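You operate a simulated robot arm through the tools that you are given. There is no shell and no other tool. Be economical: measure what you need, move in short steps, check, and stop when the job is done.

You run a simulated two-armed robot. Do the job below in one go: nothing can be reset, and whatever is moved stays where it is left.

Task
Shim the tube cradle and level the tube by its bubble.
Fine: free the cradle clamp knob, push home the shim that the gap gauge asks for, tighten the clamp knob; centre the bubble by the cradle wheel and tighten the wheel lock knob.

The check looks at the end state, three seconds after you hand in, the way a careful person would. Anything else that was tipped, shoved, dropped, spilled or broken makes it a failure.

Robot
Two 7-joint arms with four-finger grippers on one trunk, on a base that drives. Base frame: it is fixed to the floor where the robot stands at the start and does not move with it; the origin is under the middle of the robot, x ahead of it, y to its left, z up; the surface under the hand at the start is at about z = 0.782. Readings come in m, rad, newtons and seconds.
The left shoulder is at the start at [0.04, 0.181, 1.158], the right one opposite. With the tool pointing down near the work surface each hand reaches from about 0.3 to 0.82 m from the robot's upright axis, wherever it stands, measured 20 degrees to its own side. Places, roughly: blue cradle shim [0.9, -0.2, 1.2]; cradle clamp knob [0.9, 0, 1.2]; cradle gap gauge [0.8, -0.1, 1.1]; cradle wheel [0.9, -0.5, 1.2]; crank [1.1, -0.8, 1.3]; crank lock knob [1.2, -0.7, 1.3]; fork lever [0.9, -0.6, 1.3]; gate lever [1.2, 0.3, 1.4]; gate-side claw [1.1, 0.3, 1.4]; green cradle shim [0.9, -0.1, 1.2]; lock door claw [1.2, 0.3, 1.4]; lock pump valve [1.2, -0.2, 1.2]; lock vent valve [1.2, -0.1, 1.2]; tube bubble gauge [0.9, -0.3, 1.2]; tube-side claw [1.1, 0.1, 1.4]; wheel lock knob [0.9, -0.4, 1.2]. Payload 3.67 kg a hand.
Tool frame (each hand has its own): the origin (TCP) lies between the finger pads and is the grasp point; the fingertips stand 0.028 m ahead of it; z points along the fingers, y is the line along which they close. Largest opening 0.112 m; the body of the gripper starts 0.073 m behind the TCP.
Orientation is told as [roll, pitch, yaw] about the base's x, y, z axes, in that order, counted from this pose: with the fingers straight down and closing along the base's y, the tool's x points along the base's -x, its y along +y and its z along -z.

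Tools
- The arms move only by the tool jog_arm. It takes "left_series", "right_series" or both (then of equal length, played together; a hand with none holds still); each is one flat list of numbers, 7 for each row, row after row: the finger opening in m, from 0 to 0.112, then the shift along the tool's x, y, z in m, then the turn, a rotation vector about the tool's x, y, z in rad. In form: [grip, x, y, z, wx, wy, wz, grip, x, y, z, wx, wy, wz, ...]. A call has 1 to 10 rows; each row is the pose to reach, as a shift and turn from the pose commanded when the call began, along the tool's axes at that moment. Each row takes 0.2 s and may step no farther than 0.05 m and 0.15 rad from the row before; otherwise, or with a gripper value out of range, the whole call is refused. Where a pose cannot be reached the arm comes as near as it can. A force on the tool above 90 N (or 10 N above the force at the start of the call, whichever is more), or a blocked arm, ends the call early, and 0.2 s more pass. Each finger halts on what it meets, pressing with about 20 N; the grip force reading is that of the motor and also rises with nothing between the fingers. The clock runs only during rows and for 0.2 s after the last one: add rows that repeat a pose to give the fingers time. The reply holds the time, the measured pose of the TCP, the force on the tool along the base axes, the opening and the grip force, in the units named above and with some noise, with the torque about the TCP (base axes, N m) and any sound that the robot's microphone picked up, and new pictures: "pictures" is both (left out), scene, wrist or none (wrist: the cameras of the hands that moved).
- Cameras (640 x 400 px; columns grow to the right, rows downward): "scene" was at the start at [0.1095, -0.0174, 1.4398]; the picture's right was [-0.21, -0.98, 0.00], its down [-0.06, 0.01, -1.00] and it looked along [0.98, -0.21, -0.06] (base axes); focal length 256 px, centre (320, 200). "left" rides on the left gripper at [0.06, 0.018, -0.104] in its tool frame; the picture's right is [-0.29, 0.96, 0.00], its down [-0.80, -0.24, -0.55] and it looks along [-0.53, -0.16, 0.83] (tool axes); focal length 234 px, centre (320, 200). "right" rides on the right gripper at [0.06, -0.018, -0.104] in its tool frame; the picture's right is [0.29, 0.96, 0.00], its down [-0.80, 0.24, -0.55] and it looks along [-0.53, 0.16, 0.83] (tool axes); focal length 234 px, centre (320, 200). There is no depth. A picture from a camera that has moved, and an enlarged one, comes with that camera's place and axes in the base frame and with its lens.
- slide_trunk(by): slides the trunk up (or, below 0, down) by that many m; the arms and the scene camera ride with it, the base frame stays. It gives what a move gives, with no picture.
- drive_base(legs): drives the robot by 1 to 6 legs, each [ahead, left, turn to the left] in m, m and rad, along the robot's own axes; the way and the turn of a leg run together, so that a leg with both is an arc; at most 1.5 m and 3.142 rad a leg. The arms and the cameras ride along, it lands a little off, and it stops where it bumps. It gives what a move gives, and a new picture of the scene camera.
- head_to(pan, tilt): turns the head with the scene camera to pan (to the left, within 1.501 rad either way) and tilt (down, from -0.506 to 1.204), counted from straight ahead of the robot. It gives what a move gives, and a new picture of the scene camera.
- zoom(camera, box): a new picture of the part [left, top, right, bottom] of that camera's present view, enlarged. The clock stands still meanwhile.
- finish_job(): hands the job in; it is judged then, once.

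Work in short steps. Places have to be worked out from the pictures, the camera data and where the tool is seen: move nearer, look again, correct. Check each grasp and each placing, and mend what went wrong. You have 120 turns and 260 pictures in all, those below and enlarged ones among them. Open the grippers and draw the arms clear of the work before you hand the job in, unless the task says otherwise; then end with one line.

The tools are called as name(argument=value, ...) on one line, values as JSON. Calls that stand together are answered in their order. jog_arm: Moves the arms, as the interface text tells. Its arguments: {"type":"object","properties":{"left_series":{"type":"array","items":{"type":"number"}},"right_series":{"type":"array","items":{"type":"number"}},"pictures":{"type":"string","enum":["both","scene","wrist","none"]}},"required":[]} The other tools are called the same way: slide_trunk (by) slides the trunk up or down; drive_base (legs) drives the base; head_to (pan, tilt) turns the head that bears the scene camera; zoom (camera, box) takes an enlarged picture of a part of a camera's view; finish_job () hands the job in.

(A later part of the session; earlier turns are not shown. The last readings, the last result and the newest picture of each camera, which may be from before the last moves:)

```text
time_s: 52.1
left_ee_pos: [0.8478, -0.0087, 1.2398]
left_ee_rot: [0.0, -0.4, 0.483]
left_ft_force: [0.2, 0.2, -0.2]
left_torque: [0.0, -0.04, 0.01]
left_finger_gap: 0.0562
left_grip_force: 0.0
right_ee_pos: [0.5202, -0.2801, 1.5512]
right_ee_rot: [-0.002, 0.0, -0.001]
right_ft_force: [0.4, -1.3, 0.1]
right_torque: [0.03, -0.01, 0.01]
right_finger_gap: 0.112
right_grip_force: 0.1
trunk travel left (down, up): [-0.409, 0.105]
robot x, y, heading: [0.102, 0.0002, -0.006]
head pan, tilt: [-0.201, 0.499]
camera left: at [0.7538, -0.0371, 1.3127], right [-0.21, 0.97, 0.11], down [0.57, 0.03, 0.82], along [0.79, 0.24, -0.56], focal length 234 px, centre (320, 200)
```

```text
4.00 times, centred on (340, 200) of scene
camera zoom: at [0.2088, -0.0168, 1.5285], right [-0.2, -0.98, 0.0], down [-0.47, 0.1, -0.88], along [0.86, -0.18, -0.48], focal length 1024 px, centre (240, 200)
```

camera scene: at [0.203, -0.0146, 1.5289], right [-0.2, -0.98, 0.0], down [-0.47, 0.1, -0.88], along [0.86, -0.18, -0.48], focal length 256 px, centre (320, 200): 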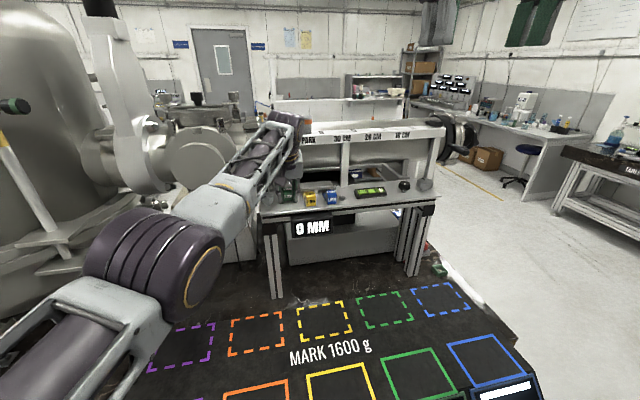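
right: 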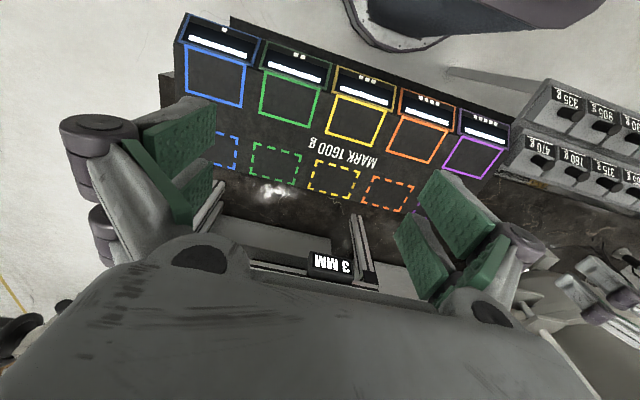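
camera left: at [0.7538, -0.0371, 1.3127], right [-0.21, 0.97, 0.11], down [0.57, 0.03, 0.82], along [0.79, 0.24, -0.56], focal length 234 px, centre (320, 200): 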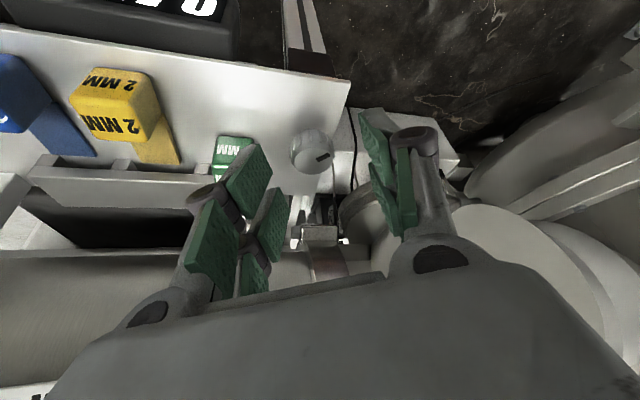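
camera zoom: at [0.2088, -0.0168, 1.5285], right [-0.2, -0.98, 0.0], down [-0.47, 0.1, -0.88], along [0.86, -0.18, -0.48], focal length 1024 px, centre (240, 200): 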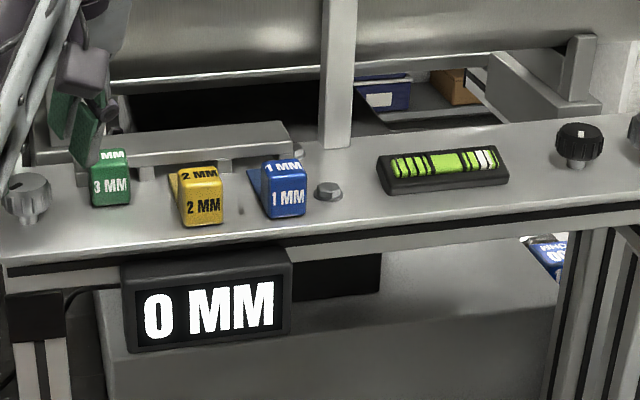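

The shim is seated and the gauge reads 0. I descend on the clamp knob at yaw +0.48 and grip it for tightening.

jog_arm(left_series=[0.046, -0.003, -0.008, 0.01, 0, 0, 0, 0.046, -0.004, -0.011, 0.035, 0, 0, 0, 0.046, -0.0054, -0.011, 0.0563, 0, 0, 0, 0.03, -0.0054, -0.011, 0.0563, 0, 0, 0, 0.0, -0.0054, -0.011, 0.0563, 0, 0, 0, 0.0, -0.0054, -0.011, 0.0563, 0, 0, 0], pictures="wrist")

```text
time_s: 53.5
left_ee_pos: [0.8788, -0.003, 1.1868]
left_ee_rot: [0.001, -0.397, 0.484]
left_ft_force: [-0.9, 5.1, -4.8]
left_torque: [0.57, -0.42, 0.03]
left_finger_gap: 0.0327
left_grip_force: 45.0
right_ee_pos: [0.522, -0.2791, 1.5511]
right_ee_rot: [-0.004, -0.001, -0.001]
right_ft_force: [-0.6, -0.1, -0.9]
right_torque: [0.05, 0.04, -0.05]
right_finger_gap: 0.1118
right_grip_force: 0.0
trunk travel left (down, up): [-0.409, 0.105]
robot x, y, heading: [0.0967, -0.003, -0.002]
head pan, tilt: [-0.201, 0.499]
camera left: at [0.7845, -0.0317, 1.2589], right [-0.21, 0.97, 0.11], down [0.57, 0.03, 0.82], along [0.79, 0.24, -0.56], focal length 234 px, centre (320, 200)
```

left: 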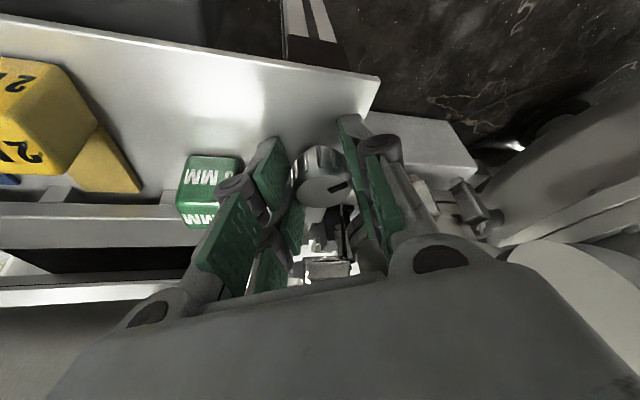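

Gripped. Now I turn it clockwise 1.3 rad along the arc.

jog_arm(left_series=[0, 0, 0.0016, 0, 0.058, 0, 0.138, 0, -0.0005, 0.0031, 0.0002, 0.116, 0, 0.276, 0, -0.0009, 0.0045, 0.0004, 0.174, 0, 0.414, 0, -0.0017, 0.0059, 0.0007, 0.232, 0, 0.552, 0, -0.0027, 0.0072, 0.0011, 0.29, 0, 0.69, 0, -0.0037, 0.0082, 0.0016, 0.348, 0, 0.828, 0, -0.0048, 0.0091, 0.002, 0.406, 0, 0.966, 0, -0.0062, 0.0098, 0.0026, 0.464, 0, 1.104, 0, -0.0071, 0.0101, 0.003, 0.503, 0, 1.196], pictures="wrist")

```text
time_s: 55.5
left_ee_pos: [0.8809, 0.0087, 1.1868]
left_ee_rot: [0.0, -0.396, -0.815]
left_ft_force: [-6.5, 3.1, -20.8]
left_torque: [0.29, 0.24, 0.01]
left_finger_gap: 0.0324
left_grip_force: 45.3
right_ee_pos: [0.5224, -0.2788, 1.5496]
right_ee_rot: [-0.004, 0.001, -0.001]
right_ft_force: [-0.1, 0.4, 0.7]
right_torque: [-0.02, 0.01, -0.03]
right_finger_gap: 0.112
right_grip_force: 0.1
trunk travel left (down, up): [-0.409, 0.105]
robot x, y, heading: [0.1028, 0.001, 0.0]
head pan, tilt: [-0.201, 0.499]
camera left: at [0.8273, 0.0903, 1.2594], right [0.88, 0.46, 0.11], down [0.18, -0.54, 0.82], along [0.44, -0.7, -0.56], focal length 234 px, centre (320, 200)
```

left: 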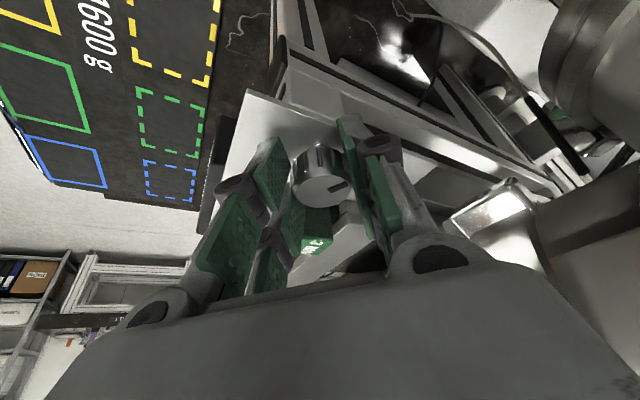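

It turned freely again. I open, lift, rotate back to yaw +0.4 over the knob for a second clockwise stroke.

jog_arm(left_series=[0.046, 0, 0, 0, 0, 0, 0, 0.046, -0.008, 0, -0.02, 0, 0, 0, 0.046, -0.016, -0.003, -0.038, -0.058, 0, -0.138, 0.046, -0.016, -0.007, -0.038, -0.116, 0, -0.276, 0.046, -0.016, -0.011, -0.038, -0.174, 0, -0.414, 0.046, -0.016, -0.015, -0.038, -0.232, 0, -0.552, 0.046, -0.016, -0.019, -0.038, -0.29, 0, -0.69, 0.046, -0.016, -0.023, -0.038, -0.348, 0, -0.828, 0.046, -0.016, -0.026, -0.038, -0.406, 0, -0.966, 0.046, -0.016, -0.0285, -0.038, -0.464, 0, -1.104], pictures="wrist")

```text
time_s: 57.7
left_ee_pos: [0.8595, -0.0119, 1.2286]
left_ee_rot: [0.0, -0.4, 0.386]
left_ft_force: [0.4, 0.1, -0.5]
left_torque: [0.0, 0.04, -0.03]
left_finger_gap: 0.0463
left_grip_force: 0.1
right_ee_pos: [0.5222, -0.2802, 1.5507]
right_ee_rot: [-0.001, -0.003, 0.0]
right_ft_force: [0.3, 0.3, -0.1]
right_torque: [0.01, 0.0, 0.0]
right_finger_gap: 0.112
right_grip_force: 0.1
trunk travel left (down, up): [-0.409, 0.105]
robot x, y, heading: [0.1022, 0.0034, 0.001]
head pan, tilt: [-0.201, 0.499]
camera left: at [0.7635, -0.0323, 1.3022], right [-0.11, 0.99, 0.11], down [0.57, -0.03, 0.82], along [0.81, 0.16, -0.56], focal length 234 px, centre (320, 200)
```

left: 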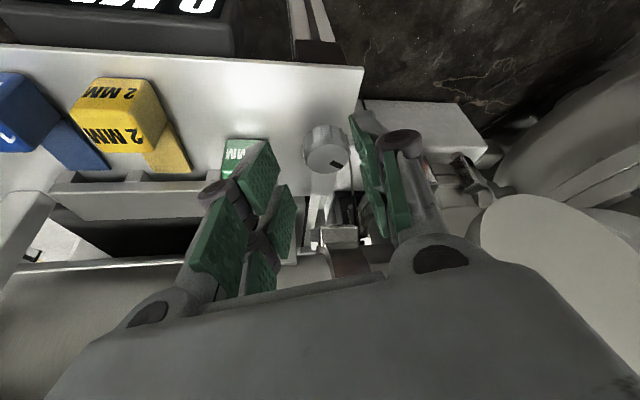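

Knob well centred. I descend and grip.

jog_arm(left_series=[0.046, 0, 0, 0.022, 0, 0, 0, 0.046, 0, 0, 0.044, 0, 0, 0, 0.03, 0, 0, 0.044, 0, 0, 0, 0.0, 0, 0, 0.044, 0, 0, 0, 0.0, 0, 0, 0.044, 0, 0, 0], pictures="none")

```text
time_s: 58.9
left_ee_pos: [0.8744, -0.0033, 1.1892]
left_ee_rot: [-0.001, -0.4, 0.385]
left_ft_force: [1.4, -1.0, -4.5]
left_torque: [0.0, -0.83, -0.01]
left_finger_gap: 0.0333
left_grip_force: 44.9
right_ee_pos: [0.5224, -0.2795, 1.5502]
right_ee_rot: [-0.003, 0.0, 0.0]
right_ft_force: [-0.5, -1.3, -0.8]
right_torque: [-0.03, 0.0, 0.0]
right_finger_gap: 0.112
right_grip_force: 0.0
trunk travel left (down, up): [-0.409, 0.105]
robot x, y, heading: [0.0988, -0.0016, -0.007]
head pan, tilt: [-0.201, 0.499]
```

Gripped and centred. I turn clockwise 0.75 rad and read the torque.

jog_arm(left_series=[0, 0, 0.0016, 0, 0.058, 0, 0.138, 0, -0.0005, 0.0031, 0.0002, 0.116, 0, 0.276, 0, -0.0009, 0.0045, 0.0004, 0.174, 0, 0.414, 0, -0.0017, 0.0059, 0.0007, 0.232, 0, 0.552, 0, -0.0027, 0.0072, 0.0011, 0.29, 0, 0.69], pictures="wrist")

```text
time_s: 60.1
left_ee_pos: [0.8754, 0.0075, 1.189]
left_ee_rot: [-0.001, -0.398, -0.365]
left_ft_force: [-7.5, 12.2, -3.6]
left_torque: [0.65, 1.28, 0.13]
left_finger_gap: 0.0329
left_grip_force: 45.1
right_ee_pos: [0.521, -0.2767, 1.5512]
right_ee_rot: [-0.004, 0.0, 0.001]
right_ft_force: [0.5, -0.5, -0.2]
right_torque: [0.03, 0.0, 0.0]
right_finger_gap: 0.1118
right_grip_force: 0.1
trunk travel left (down, up): [-0.409, 0.105]
robot x, y, heading: [0.1009, 0.002, -0.007]
head pan, tilt: [-0.201, 0.499]
camera left: at [0.7908, 0.0572, 1.2623], right [0.59, 0.8, 0.11], down [0.4, -0.41, 0.82], along [0.7, -0.44, -0.56], focal length 234 px, centre (320, 200)
```

left: 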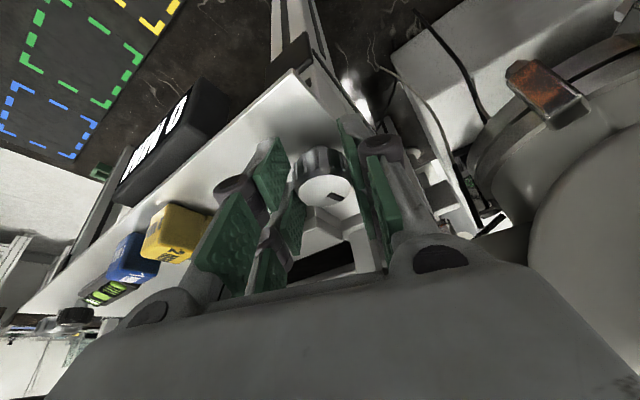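

No stop yet; I continue another 0.5 rad clockwise.

jog_arm(left_series=[0, 0, 0.003, 0, 0.058, 0, 0.138, 0, -0.0005, 0.0045, 0.0002, 0.116, 0, 0.276, 0, -0.0009, 0.0058, 0.0004, 0.174, 0, 0.414, 0, -0.0012, 0.0064, 0.0005, 0.194, 0, 0.46, 0, -0.0012, 0.0064, 0.0005, 0.194, 0, 0.46], pictures="wrist")

```text
time_s: 61.3
left_ee_pos: [0.8808, 0.0078, 1.1886]
left_ee_rot: [0.002, -0.402, -0.866]
left_ft_force: [7.2, 6.2, 2.6]
left_torque: [-0.48, -0.35, 0.12]
left_finger_gap: 0.0329
left_grip_force: 44.8
right_ee_pos: [0.5235, -0.2782, 1.5513]
right_ee_rot: [-0.004, 0.001, -0.001]
right_ft_force: [-0.4, 1.0, -0.1]
right_torque: [-0.03, 0.01, 0.02]
right_finger_gap: 0.1118
right_grip_force: 0.0
trunk travel left (down, up): [-0.409, 0.105]
robot x, y, heading: [0.1004, -0.0031, -0.004]
head pan, tilt: [-0.201, 0.499]
camera left: at [0.831, 0.0934, 1.2621], right [0.9, 0.42, 0.11], down [0.15, -0.55, 0.82], along [0.41, -0.72, -0.56], focal length 234 px, centre (320, 200)
```

left: 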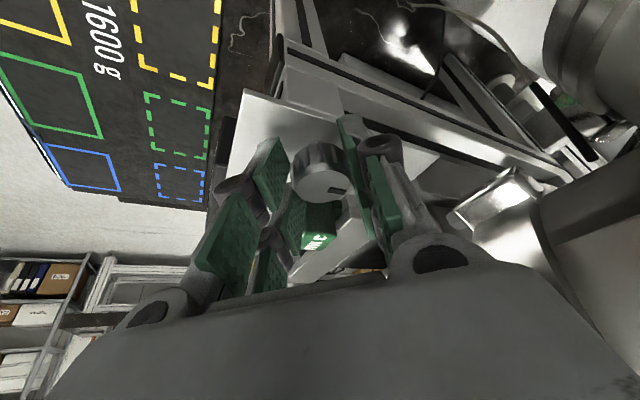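

I zoom to measure the tick angle against the starting angle.

zoom(camera="left", box=[270, 130, 370, 220])

```text
4.44 times, centred on (320, 175) of left
camera zoom: at [0.831, 0.0934, 1.2621], right [0.9, 0.42, 0.11], down [0.15, -0.55, 0.82], along [0.41, -0.72, -0.56], focal length 1041 px, centre (320, 311)
```

zoom: 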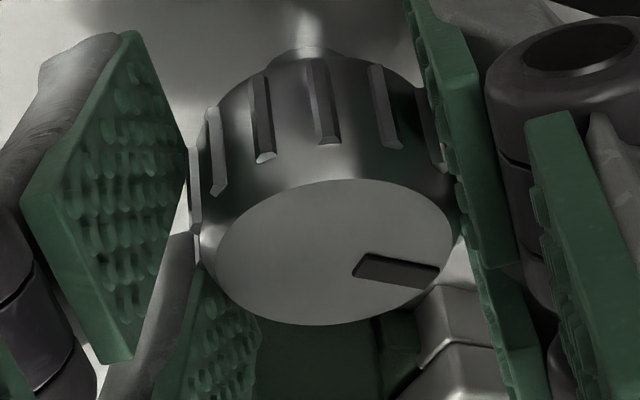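

The tick is back at its starting angle and the hand slipped past it, so the clamp is tight at its stop. I release and retract the left hand well clear.

jog_arm(left_series=[0.05, 0, 0, 0, 0, 0, 0, 0.05, 0.0, 0, -0.02, 0, 0, 0, 0.05, 0.0, 0.0, -0.06, 0, 0, 0, 0.056, 0.03, 0.0, -0.09, 0, 0, 0, 0.056, 0.07, 0.0, -0.11, 0, 0, 0, 0.056, 0.11, 0.0, -0.12, 0, 0, 0, 0.056, 0.15, 0.0, -0.12, 0, 0, 0, 0.056, 0.18, 0.0, -0.12, 0, 0, 0], pictures="none")

head_to(pan=-0.45, tilt=0.45)

zoom(camera="scene", box=[200, 140, 400, 265])

```text
time_s: 63.1
left_ee_pos: [0.7415, 0.1684, 1.2292]
left_ee_rot: [0.001, -0.401, -0.866]
left_ft_force: [-1.0, 0.8, 0.0]
left_torque: [-0.01, -0.01, 0.02]
left_finger_gap: 0.0561
left_grip_force: 0.1
right_ee_pos: [0.522, -0.2788, 1.5532]
right_ee_rot: [-0.003, -0.001, -0.001]
right_ft_force: [0.2, 0.3, 0.4]
right_torque: [-0.02, -0.02, 0.0]
right_finger_gap: 0.1119
right_grip_force: 0.0
trunk travel left (down, up): [-0.409, 0.105]
robot x, y, heading: [0.1009, 0.0024, -0.003]
head pan, tilt: [-0.201, 0.499]
```

```text
time_s: 63.9
left_ee_pos: [0.7428, 0.1663, 1.229]
left_ee_rot: [0.0, -0.4, -0.864]
left_ft_force: [-0.1, 0.0, -0.3]
left_torque: [0.01, 0.02, 0.01]
left_finger_gap: 0.056
left_grip_force: 0.0
right_ee_pos: [0.5227, -0.2784, 1.5499]
right_ee_rot: [-0.002, 0.0, 0.0]
right_ft_force: [-0.7, 0.4, 0.1]
right_torque: [0.0, -0.04, 0.01]
right_finger_gap: 0.1122
right_grip_force: 0.0
trunk travel left (down, up): [-0.409, 0.105]
robot x, y, heading: [0.0971, -0.001, 0.003]
head pan, tilt: [-0.45, 0.45]
camera scene: at [0.203, -0.0382, 1.5329], right [-0.44, -0.9, 0.0], down [-0.39, 0.19, -0.9], along [0.81, -0.39, -0.44], focal length 256 px, centre (320, 200)
```

scene: 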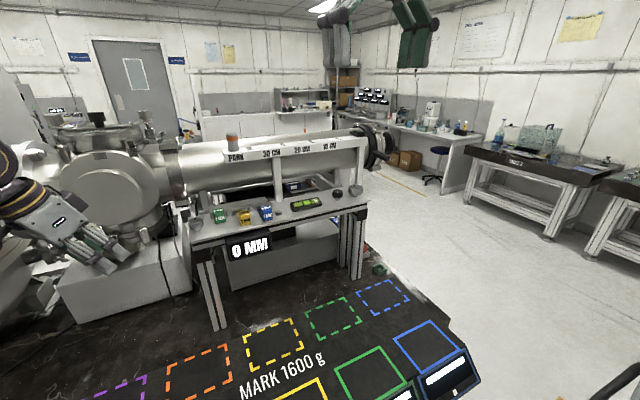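

```text
3.20 times, centred on (300, 202) of scene
camera zoom: at [0.203, -0.0382, 1.5329], right [-0.44, -0.9, 0.0], down [-0.39, 0.19, -0.9], along [0.81, -0.39, -0.44], focal length 820 px, centre (384, 192)
```

zoom: 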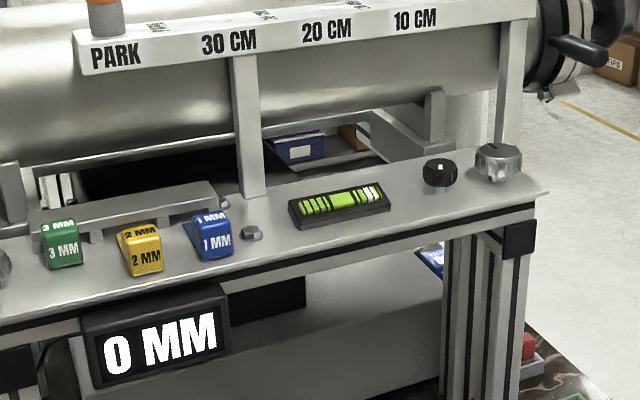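

Gauge 0 MM, left arm clear. Now I bring the right hand toward the wheel with a forward tilt and an outward yaw.

jog_arm(right_series=[0.1, -0.02, -0.02, 0.032, 0, -0.058, 0.058, 0.09, -0.045, -0.04, 0.065, 0, -0.115, 0.115, 0.08, -0.07, -0.06, 0.097, 0, -0.17, 0.17, 0.075, -0.1, -0.08, 0.128, 0, -0.23, 0.23, 0.075, -0.125, -0.1, 0.16, 0, -0.29, 0.29, 0.075, -0.15, -0.12, 0.19, 0, -0.345, 0.345, 0.075, -0.177, -0.14, 0.22, 0, -0.4, 0.4, 0.075, -0.177, -0.14, 0.22, 0, -0.4, 0.4])

```text
time_s: 65.7
left_ee_pos: [0.7415, 0.1671, 1.2295]
left_ee_rot: [0.001, -0.401, -0.863]
left_ft_force: [-0.7, 0.3, 0.1]
left_torque: [0.0, 0.0, 0.01]
left_finger_gap: 0.0561
left_grip_force: 0.0
right_ee_pos: [0.6965, -0.4214, 1.3309]
right_ee_rot: [0.08, -0.393, -0.424]
right_ft_force: [-0.5, -0.4, -0.4]
right_torque: [0.01, -0.04, -0.03]
right_finger_gap: 0.0752
right_grip_force: 0.0
trunk travel left (down, up): [-0.409, 0.105]
robot x, y, heading: [0.0998, -0.0021, 0.001]
head pan, tilt: [-0.45, 0.45]
camera scene: at [0.202, -0.0378, 1.533], right [-0.44, -0.9, 0.0], down [-0.39, 0.19, -0.9], along [0.81, -0.39, -0.43], focal length 256 px, centre (320, 200)
camera right: at [0.599, -0.4075, 1.4039], right [0.12, 0.99, -0.04], down [0.55, -0.04, 0.83], along [0.83, -0.12, -0.55], focal length 234 px, centre (320, 200)
```

scene: 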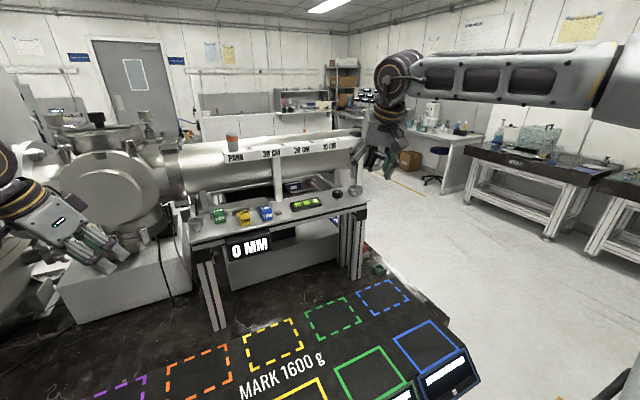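
right: 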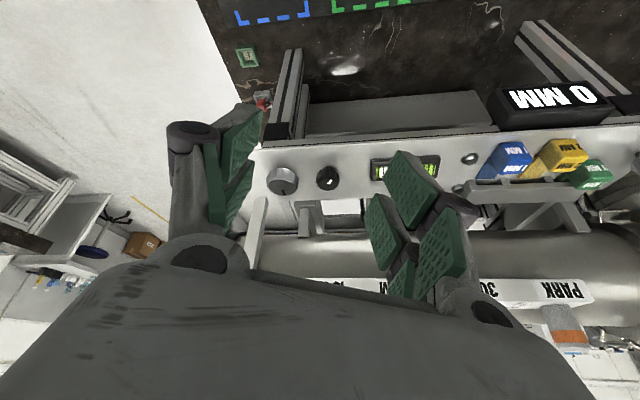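

Wheel ≈(0.888, −0.51), lock ≈(0.885, −0.437). I move to a hover above the wheel, levelling roll.

jog_arm(right_series=[0.075, -0.03, 0, 0.02, 0.02, -0.01, -0.01, 0.075, -0.06, -0.001, 0.05, 0.04, -0.02, -0.02, 0.075, -0.09, -0.002, 0.085, 0.067, -0.033, -0.028, 0.075, -0.115, -0.002, 0.12, 0.067, -0.033, -0.028, 0.075, -0.1306, -0.0023, 0.1473, 0.067, -0.033, -0.028, 0.075, -0.1306, -0.0023, 0.1473, 0.067, -0.033, -0.028])

```text
time_s: 67.1
left_ee_pos: [0.7415, 0.1668, 1.2302]
left_ee_rot: [0.0, -0.401, -0.863]
left_ft_force: [-0.2, -0.2, 0.6]
left_torque: [0.02, 0.0, 0.02]
left_finger_gap: 0.0561
left_grip_force: 0.0
right_ee_pos: [0.8624, -0.4841, 1.2436]
right_ee_rot: [0.003, -0.426, -0.394]
right_ft_force: [-0.6, -0.6, 0.0]
right_torque: [-0.02, 0.0, 0.02]
right_finger_gap: 0.075
right_grip_force: 0.1
trunk travel left (down, up): [-0.409, 0.105]
robot x, y, heading: [0.1003, -0.0004, 0.0]
head pan, tilt: [-0.45, 0.45]
camera scene: at [0.2018, -0.0378, 1.5331], right [-0.44, -0.9, 0.0], down [-0.39, 0.19, -0.9], along [0.81, -0.39, -0.43], focal length 256 px, centre (320, 200)
camera right: at [0.7642, -0.4636, 1.3152], right [0.12, 0.99, -0.12], down [0.55, 0.03, 0.83], along [0.83, -0.17, -0.54], focal length 234 px, centre (320, 200)
```

scene: 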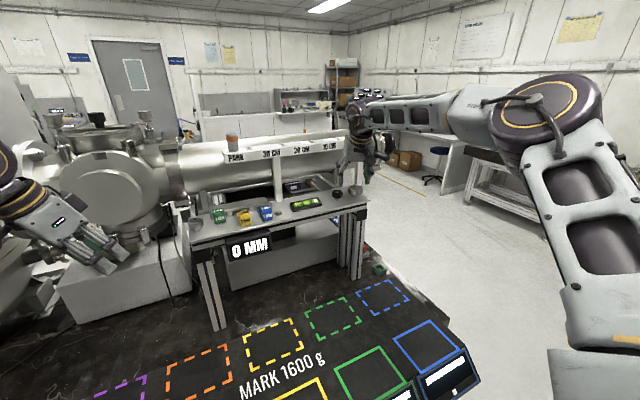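
right: 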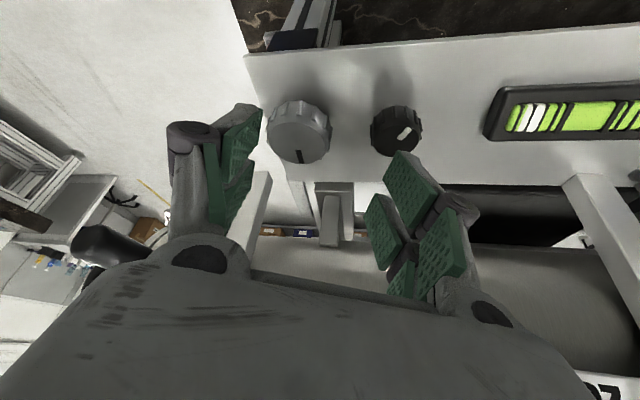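

Clear view of wheel, lock (white tick) and bubble. I shift laterally −15 mm and descend on the wheel, then close.

jog_arm(right_series=[0.068, 0, -0.0146, 0, 0, 0, 0, 0.068, 0, -0.0146, 0.03, 0, 0, 0, 0.068, 0, -0.0146, 0.0589, 0, 0, 0, 0.068, 0, -0.0146, 0.0589, 0, 0, 0], pictures="wrist")

zoom(camera="scene", box=[280, 140, 420, 228])

```text
time_s: 68.1
left_ee_pos: [0.7429, 0.1669, 1.2289]
left_ee_rot: [0.0, -0.398, -0.865]
left_ft_force: [-0.5, 0.2, -1.0]
left_torque: [-0.03, 0.0, -0.03]
left_finger_gap: 0.0558
left_grip_force: 0.1
right_ee_pos: [0.8816, -0.5075, 1.1901]
right_ee_rot: [0.004, -0.425, -0.394]
right_ft_force: [1.8, -3.7, 1.8]
right_torque: [0.08, -0.02, -0.06]
right_finger_gap: 0.067
right_grip_force: 0.0
trunk travel left (down, up): [-0.409, 0.105]
robot x, y, heading: [0.1004, 0.0003, 0.001]
head pan, tilt: [-0.45, 0.45]
camera right: at [0.7835, -0.4872, 1.2613], right [0.12, 0.99, -0.12], down [0.55, 0.03, 0.83], along [0.83, -0.17, -0.54], focal length 234 px, centre (320, 200)
```

right: 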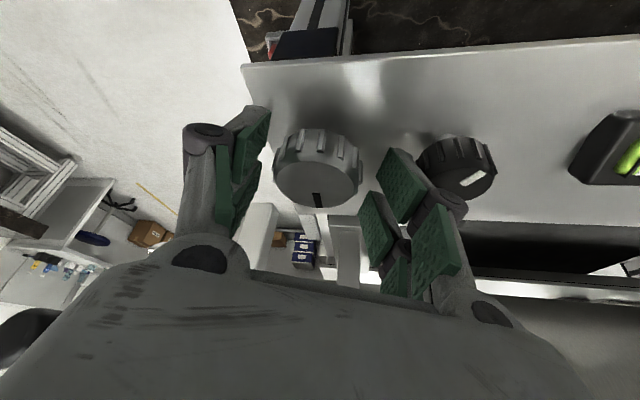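

```text
4.55 times, centred on (350, 184) of scene
camera zoom: at [0.2026, -0.039, 1.5329], right [-0.44, -0.9, 0.0], down [-0.39, 0.19, -0.9], along [0.81, -0.39, -0.44], focal length 1164 px, centre (184, 273)
```

zoom: 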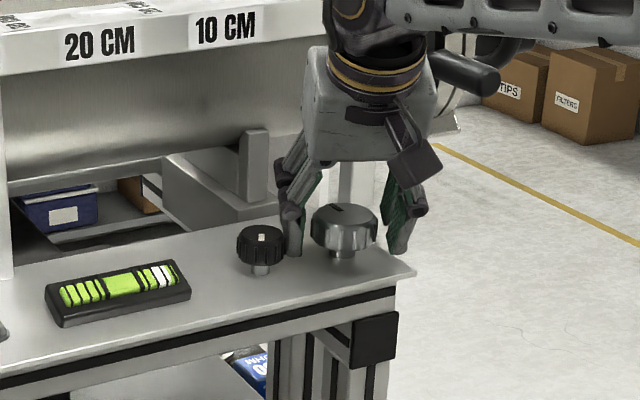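

The wheel is centred; slight contact with the lock knob, so I close now on the wheel.

jog_arm(right_series=[0.05, 0, 0, 0, 0, 0, 0, 0.02, 0, 0, 0, 0, 0, 0, 0.0, 0, 0, 0, 0, 0, 0], pictures="wrist")

zoom(camera="scene", box=[285, 190, 345, 220])

```text
time_s: 68.9
left_ee_pos: [0.7415, 0.1651, 1.2289]
left_ee_rot: [0.003, -0.401, -0.865]
left_ft_force: [1.0, 0.4, 0.4]
left_torque: [0.03, -0.01, 0.0]
left_finger_gap: 0.056
left_grip_force: 0.1
right_ee_pos: [0.8805, -0.508, 1.1906]
right_ee_rot: [0.004, -0.424, -0.394]
right_ft_force: [-3.3, -6.4, 0.6]
right_torque: [-0.43, -0.21, -0.08]
right_finger_gap: 0.0468
right_grip_force: 44.9
trunk travel left (down, up): [-0.409, 0.105]
robot x, y, heading: [0.102, 0.0023, -0.006]
head pan, tilt: [-0.45, 0.45]
camera right: at [0.7826, -0.4885, 1.2614], right [0.12, 0.99, -0.12], down [0.55, 0.03, 0.83], along [0.83, -0.17, -0.54], focal length 234 px, centre (320, 200)
```

right: 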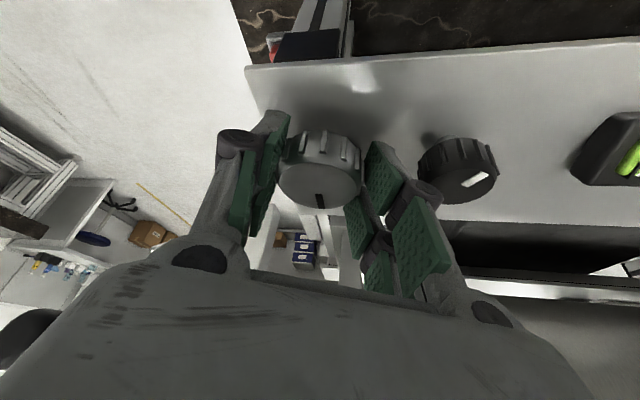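

```text
10.67 times, centred on (315, 205) of scene
camera zoom: at [0.2021, -0.0397, 1.5329], right [-0.44, -0.9, 0.0], down [-0.39, 0.19, -0.9], along [0.81, -0.39, -0.44], focal length 2732 px, centre (373, 147)
```

zoom: 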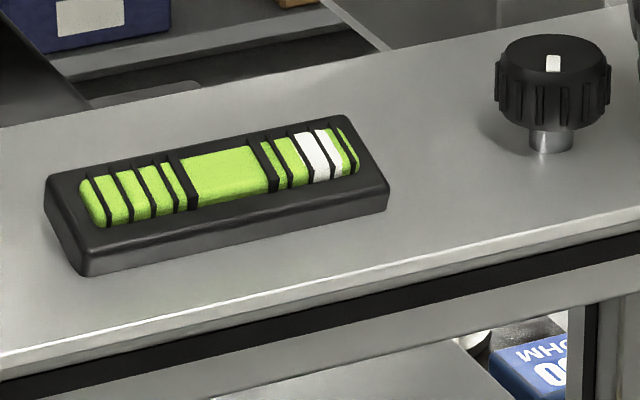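

Gripped the wheel (47 mm). The bubble sits well right of the centre window. I turn clockwise 0.3 rad and see how it moves.

jog_arm(right_series=[0, 0, -0.001, 0, 0.062, 0, 0.137, 0, 0, 0.001, 0, 0.123, 0, 0.273, 0, 0, 0.001, 0, 0.123, 0, 0.273, 0, 0, 0.001, 0, 0.123, 0, 0.273], pictures="wrist")

zoom(camera="scene", box=[285, 190, 345, 220])

```text
time_s: 69.9
left_ee_pos: [0.7435, 0.1655, 1.2289]
left_ee_rot: [0.002, -0.398, -0.864]
left_ft_force: [-0.2, 0.1, 0.1]
left_torque: [0.03, 0.06, 0.0]
left_finger_gap: 0.0562
left_grip_force: 0.1
right_ee_pos: [0.8813, -0.5069, 1.1907]
right_ee_rot: [0.005, -0.423, -0.692]
right_ft_force: [-0.1, -6.8, -0.3]
right_torque: [-0.2, 0.57, -0.07]
right_finger_gap: 0.0467
right_grip_force: 44.8
trunk travel left (down, up): [-0.409, 0.105]
robot x, y, heading: [0.0987, 0.0011, -0.005]
head pan, tilt: [-0.45, 0.45]
camera right: at [0.7943, -0.4589, 1.2616], right [0.41, 0.91, -0.11], down [0.54, -0.14, 0.83], along [0.74, -0.4, -0.54], focal length 234 px, centre (320, 200)
```

right: 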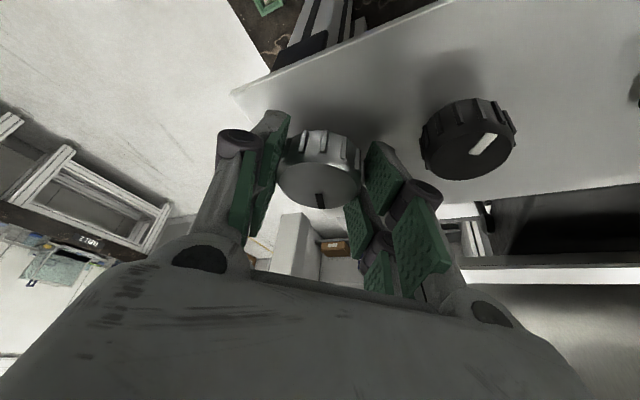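

```text
10.67 times, centred on (315, 205) of scene
camera zoom: at [0.203, -0.0395, 1.5329], right [-0.44, -0.9, 0.0], down [-0.39, 0.19, -0.9], along [0.81, -0.39, -0.44], focal length 2732 px, centre (373, 147)
```

zoom: 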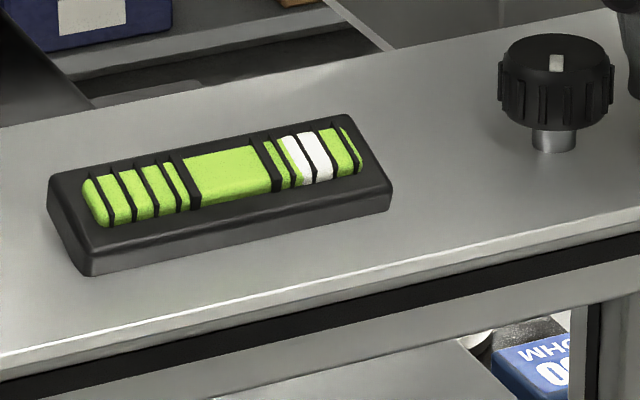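

Clockwise moves the bubble toward centre (~16 px per 0.3 rad); about 1.4 rad more needed. I continue clockwise 0.6 rad.

jog_arm(right_series=[0, 0, 0.0, 0, 0.062, 0, 0.137, 0, -0.0004, 0.0015, 0.0002, 0.123, 0, 0.273, 0, -0.0009, 0.003, 0.0004, 0.185, 0, 0.41, 0, -0.0017, 0.0045, 0.0007, 0.247, 0, 0.547, 0, -0.0017, 0.0045, 0.0007, 0.247, 0, 0.547], pictures="wrist")

zoom(camera="scene", box=[285, 190, 345, 220])

```text
time_s: 71.3
left_ee_pos: [0.7503, 0.169, 1.226]
left_ee_rot: [-0.002, -0.393, -0.853]
left_ft_force: [-0.2, -0.9, 1.0]
left_torque: [0.08, -0.05, 0.01]
left_finger_gap: 0.0559
left_grip_force: 0.0
right_ee_pos: [0.8802, -0.4881, 1.1895]
right_ee_rot: [0.038, -0.42, -1.268]
right_ft_force: [44.7, 6.9, -12.5]
right_torque: [-0.64, -0.59, 1.11]
right_finger_gap: 0.0474
right_grip_force: 44.9
right hand out of reach, approached as far as the arm can: row 3, 4, 5
trunk travel left (down, up): [-0.409, 0.105]
robot x, y, heading: [0.0997, 0.0006, 0.008]
head pan, tilt: [-0.45, 0.45]
stopped in row 5 (right hand): the force on the tool passed its limit at 91 N (the readings are from after the stop); the commanded pose is now the measured one
camera right: at [0.8289, -0.4034, 1.261], right [0.83, 0.55, -0.08], down [0.36, -0.41, 0.84], along [0.43, -0.73, -0.54], focal length 234 px, centre (320, 200)
```

right: 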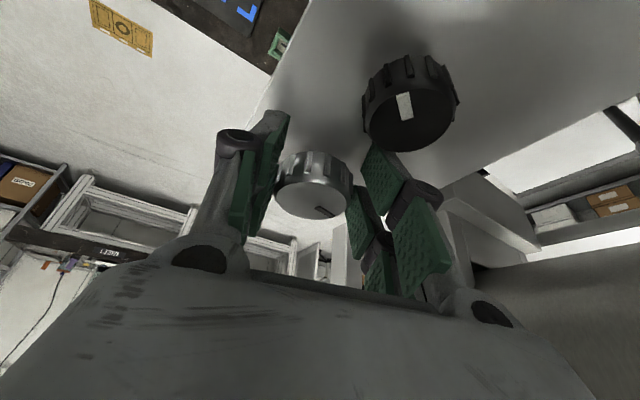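

```text
10.67 times, centred on (315, 205) of scene
camera zoom: at [0.213, -0.0423, 1.5319], right [-0.43, -0.9, 0.0], down [-0.4, 0.19, -0.9], along [0.81, -0.38, -0.44], focal length 2732 px, centre (373, 147)
```

zoom: 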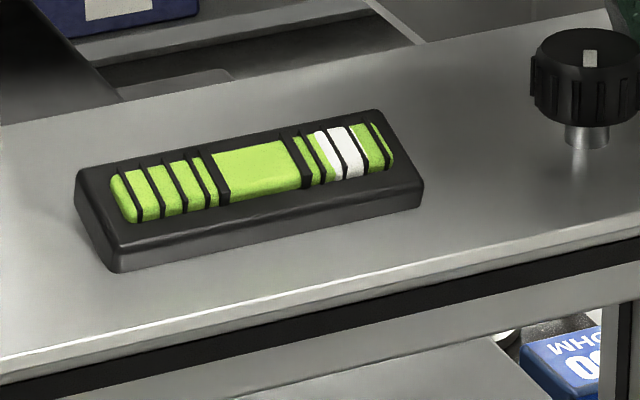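

That yaw is out of reach and the grip slipped. I release, lift, and rotate to positive yaw for a clean clockwise stroke.

jog_arm(right_series=[0.068, 0, 0, 0, 0, 0, 0, 0.068, 0, 0, 0, 0, 0, 0, 0.068, 0.0, 0, -0.04, 0, 0, 0, 0.068, 0.01, 0, -0.08, -0.06, 0, -0.135, 0.068, 0.01, 0, -0.08, -0.12, 0, -0.27, 0.068, 0.01, 0, -0.08, -0.18, 0, -0.405, 0.068, 0.01, 0, -0.08, -0.24, 0, -0.54, 0.068, 0.01, 0, -0.08, -0.3, 0, -0.675, 0.068, 0.01, 0, -0.08, -0.36, 0, -0.81, 0.068, 0.01, 0, -0.08, -0.42, 0, -0.945], pictures="none")

jog_arm(right_series=[0.068, 0, 0, 0, -0.06, 0, -0.135, 0.068, 0, 0, 0, -0.12, 0, -0.27, 0.068, 0.0, 0, 0, -0.18, 0, -0.405, 0.068, 0.0, 0, 0, -0.24, 0, -0.54, 0.068, 0.0, 0, 0, -0.3, 0, -0.675, 0.068, 0, 0, 0, -0.36, 0, -0.81, 0.068, 0, 0, 0, -0.36, 0, -0.81])

```text
time_s: 73.5
left_ee_pos: [0.7425, 0.1707, 1.2306]
left_ee_rot: [0.001, -0.4, -0.858]
left_ft_force: [0.5, -0.5, 0.3]
left_torque: [0.02, -0.01, 0.0]
left_finger_gap: 0.0559
left_grip_force: 0.1
right_ee_pos: [0.8522, -0.4508, 1.2644]
right_ee_rot: [0.01, -0.448, -0.234]
right_ft_force: [-1.6, -0.4, -0.4]
right_torque: [-0.01, -0.02, 0.02]
right_finger_gap: 0.0678
right_grip_force: 0.0
trunk travel left (down, up): [-0.409, 0.105]
robot x, y, heading: [0.1018, 0.003, 0.01]
head pan, tilt: [-0.45, 0.45]
```

```text
time_s: 75.1
left_ee_pos: [0.7416, 0.1731, 1.2298]
left_ee_rot: [0.001, -0.4, -0.858]
left_ft_force: [-0.6, 0.2, -0.2]
left_torque: [-0.06, 0.0, -0.01]
left_finger_gap: 0.0562
left_grip_force: 0.1
right_ee_pos: [0.756, -0.3078, 1.2388]
right_ee_rot: [-0.046, -0.458, 0.499]
right_ft_force: [0.3, -0.3, 0.7]
right_torque: [-0.04, -0.02, 0.02]
right_finger_gap: 0.0678
right_grip_force: 0.1
right hand out of reach, approached as far as the arm can: row 3, 4, 5, 6, 7
trunk travel left (down, up): [-0.409, 0.105]
robot x, y, heading: [0.0998, -0.0003, 0.009]
head pan, tilt: [-0.45, 0.45]
camera scene: at [0.2039, -0.0356, 1.5331], right [-0.43, -0.9, 0.0], down [-0.39, 0.19, -0.9], along [0.81, -0.39, -0.43], focal length 256 px, centre (320, 200)
camera right: at [0.6739, -0.368, 1.3082], right [-0.67, 0.73, -0.17], down [0.29, 0.46, 0.84], along [0.69, 0.51, -0.52], focal length 234 px, centre (320, 200)
```

scene: 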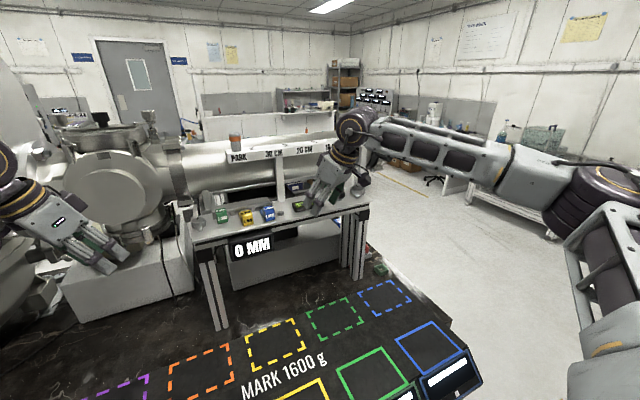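
right: 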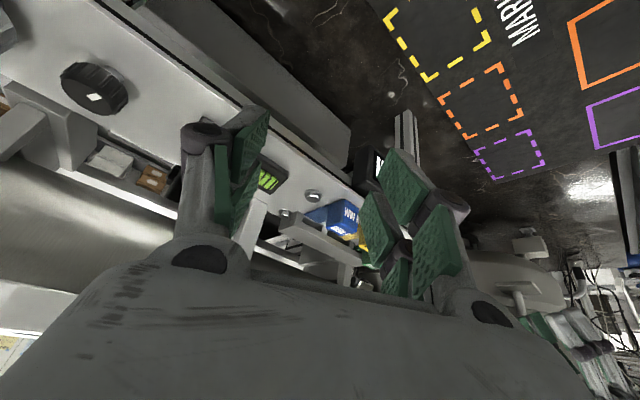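

Positive yaw exceeds reach and the arm swung off (no contact). I rotate back to around yaw −0.25 while retreating slightly.

jog_arm(right_series=[0.068, 0.01, 0, -0.01, 0.06, 0, 0.135, 0.068, 0.02, 0, -0.02, 0.12, 0, 0.27, 0.068, 0.03, 0, -0.02, 0.18, 0, 0.405, 0.068, 0.03, 0, -0.02, 0.24, 0, 0.54, 0.068, 0.03, 0, -0.02, 0.3, 0, 0.675, 0.068, 0.03, 0, -0.02, 0.36, 0, 0.81, 0.068, 0.03, 0, -0.02, 0.36, 0, 0.81])

```text
time_s: 76.7
left_ee_pos: [0.7419, 0.1711, 1.2289]
left_ee_rot: [0.001, -0.4, -0.858]
left_ft_force: [0.3, 0.7, 0.3]
left_torque: [0.05, 0.01, -0.01]
left_finger_gap: 0.056
left_grip_force: 0.1
right_ee_pos: [0.7273, -0.334, 1.2484]
right_ee_rot: [0.007, -0.474, -0.413]
right_ft_force: [-0.7, 0.3, 0.6]
right_torque: [0.01, 0.02, 0.0]
right_finger_gap: 0.068
right_grip_force: 0.1
trunk travel left (down, up): [-0.409, 0.105]
robot x, y, heading: [0.1013, 0.0001, 0.004]
head pan, tilt: [-0.45, 0.45]
camera scene: at [0.2047, -0.038, 1.5329], right [-0.43, -0.9, 0.0], down [-0.39, 0.19, -0.9], along [0.81, -0.39, -0.44], focal length 256 px, centre (320, 200)
camera right: at [0.6261, -0.3102, 1.3148], right [0.15, 0.98, -0.12], down [0.51, 0.03, 0.86], along [0.85, -0.19, -0.5], focal length 234 px, centre (320, 200)
```

scene: 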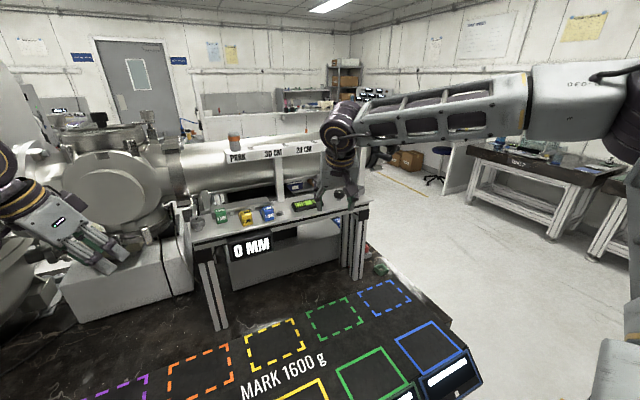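
right: 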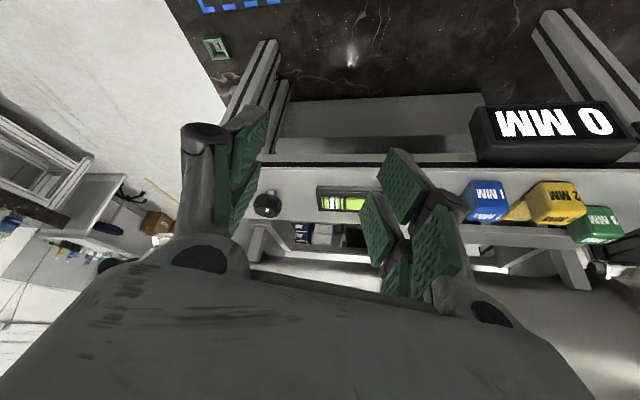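

Back to a good configuration. I'll use more forward tilt (0.75) for extra reach; moving to a hover before the wheel.

jog_arm(right_series=[0.068, -0.03, -0.02, 0.005, 0, -0.09, 0, 0.068, -0.06, -0.04, 0.02, 0, -0.18, 0, 0.068, -0.09, -0.06, 0.04, 0, -0.276, 0, 0.068, -0.12, -0.08, 0.065, 0, -0.276, 0, 0.068, -0.1415, -0.0994, 0.0951, 0, -0.276, 0, 0.068, -0.1415, -0.0994, 0.0951, 0, -0.276, 0], pictures="wrist")

```text
time_s: 78.1
left_ee_pos: [0.742, 0.1726, 1.2303]
left_ee_rot: [-0.001, -0.4, -0.856]
left_ft_force: [-0.4, -0.5, -1.4]
left_torque: [0.01, -0.02, -0.01]
left_finger_gap: 0.0561
left_grip_force: 0.2
right_ee_pos: [0.8385, -0.4911, 1.2313]
right_ee_rot: [0.008, -0.75, -0.415]
right_ft_force: [-0.4, 0.2, -0.2]
right_torque: [-0.03, 0.01, -0.02]
right_finger_gap: 0.0679
right_grip_force: 0.0
trunk travel left (down, up): [-0.409, 0.105]
robot x, y, heading: [0.1003, -0.0008, 0.009]
head pan, tilt: [-0.45, 0.45]
camera right: at [0.7268, -0.4629, 1.2688], right [0.19, 0.96, -0.19], down [0.28, 0.13, 0.95], along [0.94, -0.23, -0.25], focal length 234 px, centre (320, 200)
```

right: 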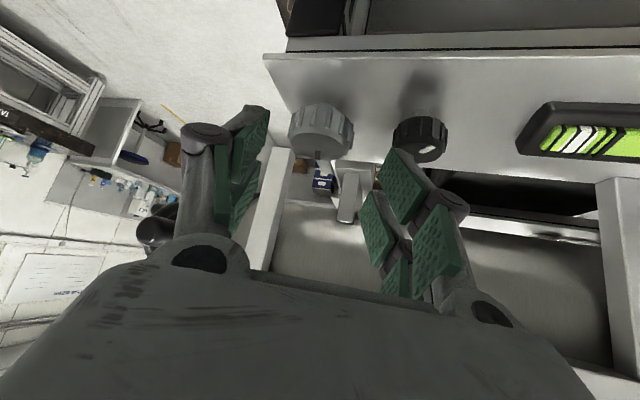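

Good. I rotate to about yaw +0.29 around the wheel while hovering.

jog_arm(right_series=[0.068, -0.001, -0.006, 0.001, -0.0954, 0, -0.1024, 0.068, -0.003, -0.012, 0.003, -0.191, 0, -0.205, 0.068, -0.006, -0.018, 0.005, -0.286, 0, -0.307, 0.068, -0.009, -0.024, 0.008, -0.382, 0, -0.41, 0.068, -0.0113, -0.0303, 0.0106, -0.477, 0, -0.512, 0.068, -0.0113, -0.0303, 0.0106, -0.477, 0, -0.512], pictures="wrist")

```text
time_s: 79.5
left_ee_pos: [0.743, 0.1731, 1.229]
left_ee_rot: [-0.001, -0.401, -0.856]
left_ft_force: [-0.4, 0.7, 0.2]
left_torque: [-0.03, 0.0, -0.01]
left_finger_gap: 0.0562
left_grip_force: 0.1
right_ee_pos: [0.8251, -0.4672, 1.2215]
right_ee_rot: [-0.003, -0.755, 0.179]
right_ft_force: [-0.3, 0.7, 0.9]
right_torque: [-0.02, -0.02, 0.0]
right_finger_gap: 0.0681
right_grip_force: 0.1
right hand out of reach, approached as far as the arm can: row 4, 5, 6
trunk travel left (down, up): [-0.409, 0.105]
robot x, y, heading: [0.1018, 0.0032, 0.007]
head pan, tilt: [-0.45, 0.45]
camera right: at [0.714, -0.5053, 1.257], right [-0.38, 0.91, -0.2], down [0.16, 0.27, 0.95], along [0.91, 0.33, -0.24], focal length 234 px, centre (320, 200)
```

right: 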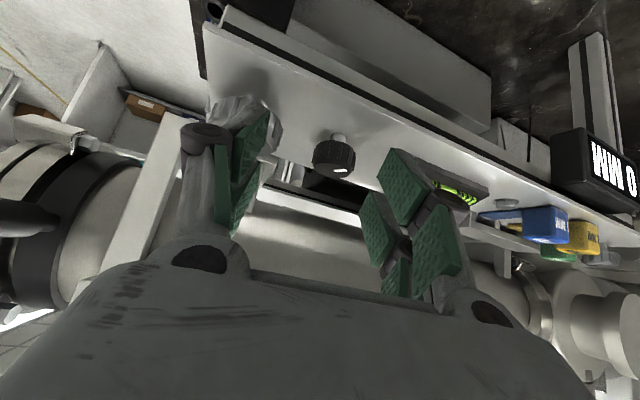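

Yaw is limited to about 0 here, so I'll use strokes from −0.1 to −0.8. Moving back to yaw −0.1 at the hover.

jog_arm(right_series=[0.068, -0.003, -0.014, 0, 0.0635, 0, 0.068, 0.068, -0.006, -0.028, 0, 0.127, 0, 0.137, 0.068, -0.0091, -0.0418, -0.0004, 0.191, 0, 0.205, 0.068, -0.0091, -0.0418, -0.0004, 0.191, 0, 0.205], pictures="wrist")

```text
time_s: 80.5
left_ee_pos: [0.7432, 0.1713, 1.2284]
left_ee_rot: [0.001, -0.4, -0.858]
left_ft_force: [0.2, 0.3, 0.0]
left_torque: [-0.04, -0.01, 0.02]
left_finger_gap: 0.0561
left_grip_force: 0.0
right_ee_pos: [0.8409, -0.5106, 1.2258]
right_ee_rot: [0.004, -0.758, -0.107]
right_ft_force: [-0.9, 0.1, 0.0]
right_torque: [0.04, 0.01, 0.03]
right_finger_gap: 0.0679
right_grip_force: 0.1
trunk travel left (down, up): [-0.409, 0.105]
robot x, y, heading: [0.0979, -0.0, 0.004]
head pan, tilt: [-0.45, 0.45]
camera right: at [0.7229, -0.5181, 1.2619], right [-0.11, 0.97, -0.2], down [0.22, 0.22, 0.95], along [0.97, 0.06, -0.24], focal length 234 px, centre (320, 200)
```

right: 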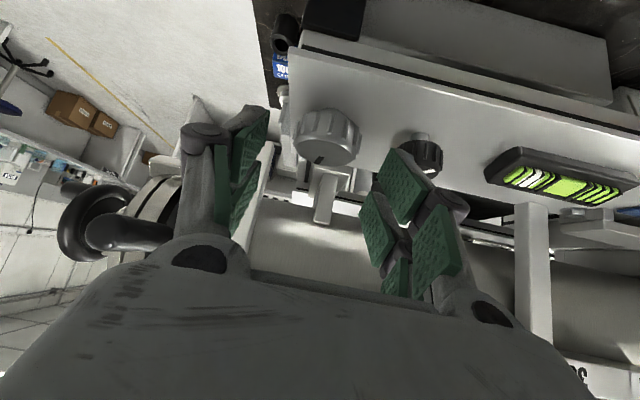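

Wheel lies between the fingers, a few mm to the right in view. I descend along the tool axis and grip.

jog_arm(right_series=[0.068, 0, 0.004, 0.02, 0, 0, 0, 0.066, 0, 0.004, 0.04, 0, 0, 0, 0.066, 0, 0.004, 0.057, 0, 0, 0, 0.04, 0, 0.004, 0.057, 0, 0, 0, 0.0, 0, 0.004, 0.057, 0, 0, 0, 0.0, 0, 0.004, 0.057, 0, 0, 0], pictures="wrist")

```text
time_s: 81.9
left_ee_pos: [0.7423, 0.1734, 1.2294]
left_ee_rot: [0.001, -0.401, -0.857]
left_ft_force: [-0.1, 0.1, -0.1]
left_torque: [0.03, -0.02, 0.01]
left_finger_gap: 0.0561
left_grip_force: 0.0
right_ee_pos: [0.8799, -0.5108, 1.1872]
right_ee_rot: [0.004, -0.76, -0.104]
right_ft_force: [-0.6, 4.6, 6.0]
right_torque: [0.4, -0.54, 0.08]
right_finger_gap: 0.0471
right_grip_force: 45.0
trunk travel left (down, up): [-0.409, 0.105]
robot x, y, heading: [0.1002, 0.0016, 0.005]
head pan, tilt: [-0.45, 0.45]
camera right: at [0.7623, -0.5174, 1.2226], right [-0.11, 0.97, -0.2], down [0.22, 0.22, 0.95], along [0.97, 0.06, -0.24], focal length 234 px, centre (320, 200)
```

right: 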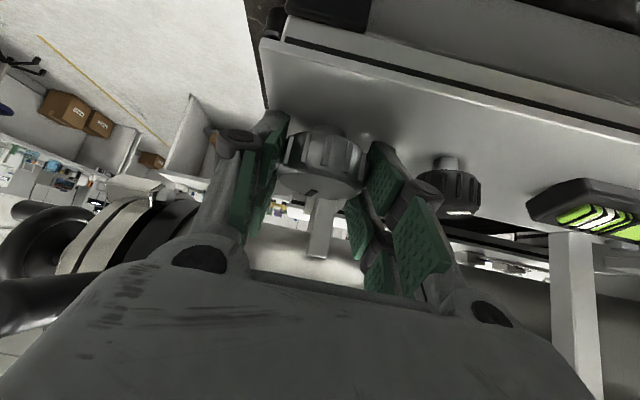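

Gripped. I turn clockwise 0.7 rad and check the bubble.

jog_arm(right_series=[0, 0, 0.0015, 0, 0.0964, 0, 0.1015, 0, 0, 0.002, 0, 0.193, 0, 0.203, 0, 0, 0.003, 0, 0.289, 0, 0.3045, 0, -0.0005, 0.004, 0.0005, 0.386, 0, 0.406, 0, -0.001, 0.0045, 0.001, 0.482, 0, 0.5075, 0, -0.001, 0.0045, 0.001, 0.482, 0, 0.5075], pictures="wrist")

zoom(camera="scene", box=[285, 190, 345, 220])

```text
time_s: 83.3
left_ee_pos: [0.7423, 0.1737, 1.2287]
left_ee_rot: [-0.001, -0.402, -0.856]
left_ft_force: [0.8, -0.8, 0.1]
left_torque: [0.02, 0.0, 0.0]
left_finger_gap: 0.0559
left_grip_force: 0.1
right_ee_pos: [0.8826, -0.5055, 1.1866]
right_ee_rot: [0.0, -0.758, -0.803]
right_ft_force: [6.0, 11.1, 7.9]
right_torque: [-0.41, -0.86, 0.06]
right_finger_gap: 0.0472
right_grip_force: 45.0
trunk travel left (down, up): [-0.409, 0.105]
robot x, y, heading: [0.1001, 0.0024, 0.005]
head pan, tilt: [-0.45, 0.45]
camera right: at [0.7884, -0.4356, 1.2227], right [0.54, 0.82, -0.2], down [0.31, 0.02, 0.95], along [0.78, -0.58, -0.24], focal length 234 px, centre (320, 200)
```

right: 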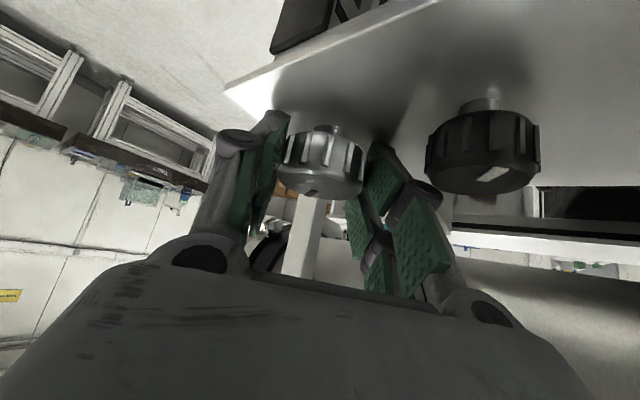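

```text
10.67 times, centred on (315, 205) of scene
camera zoom: at [0.2046, -0.0345, 1.533], right [-0.43, -0.9, 0.0], down [-0.39, 0.19, -0.9], along [0.81, -0.39, -0.43], focal length 2732 px, centre (373, 147)
```

zoom: 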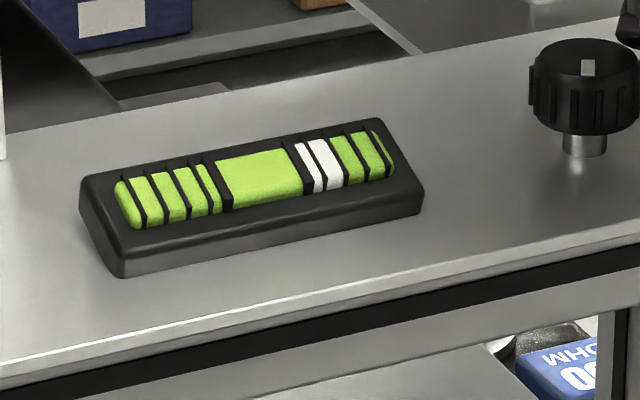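

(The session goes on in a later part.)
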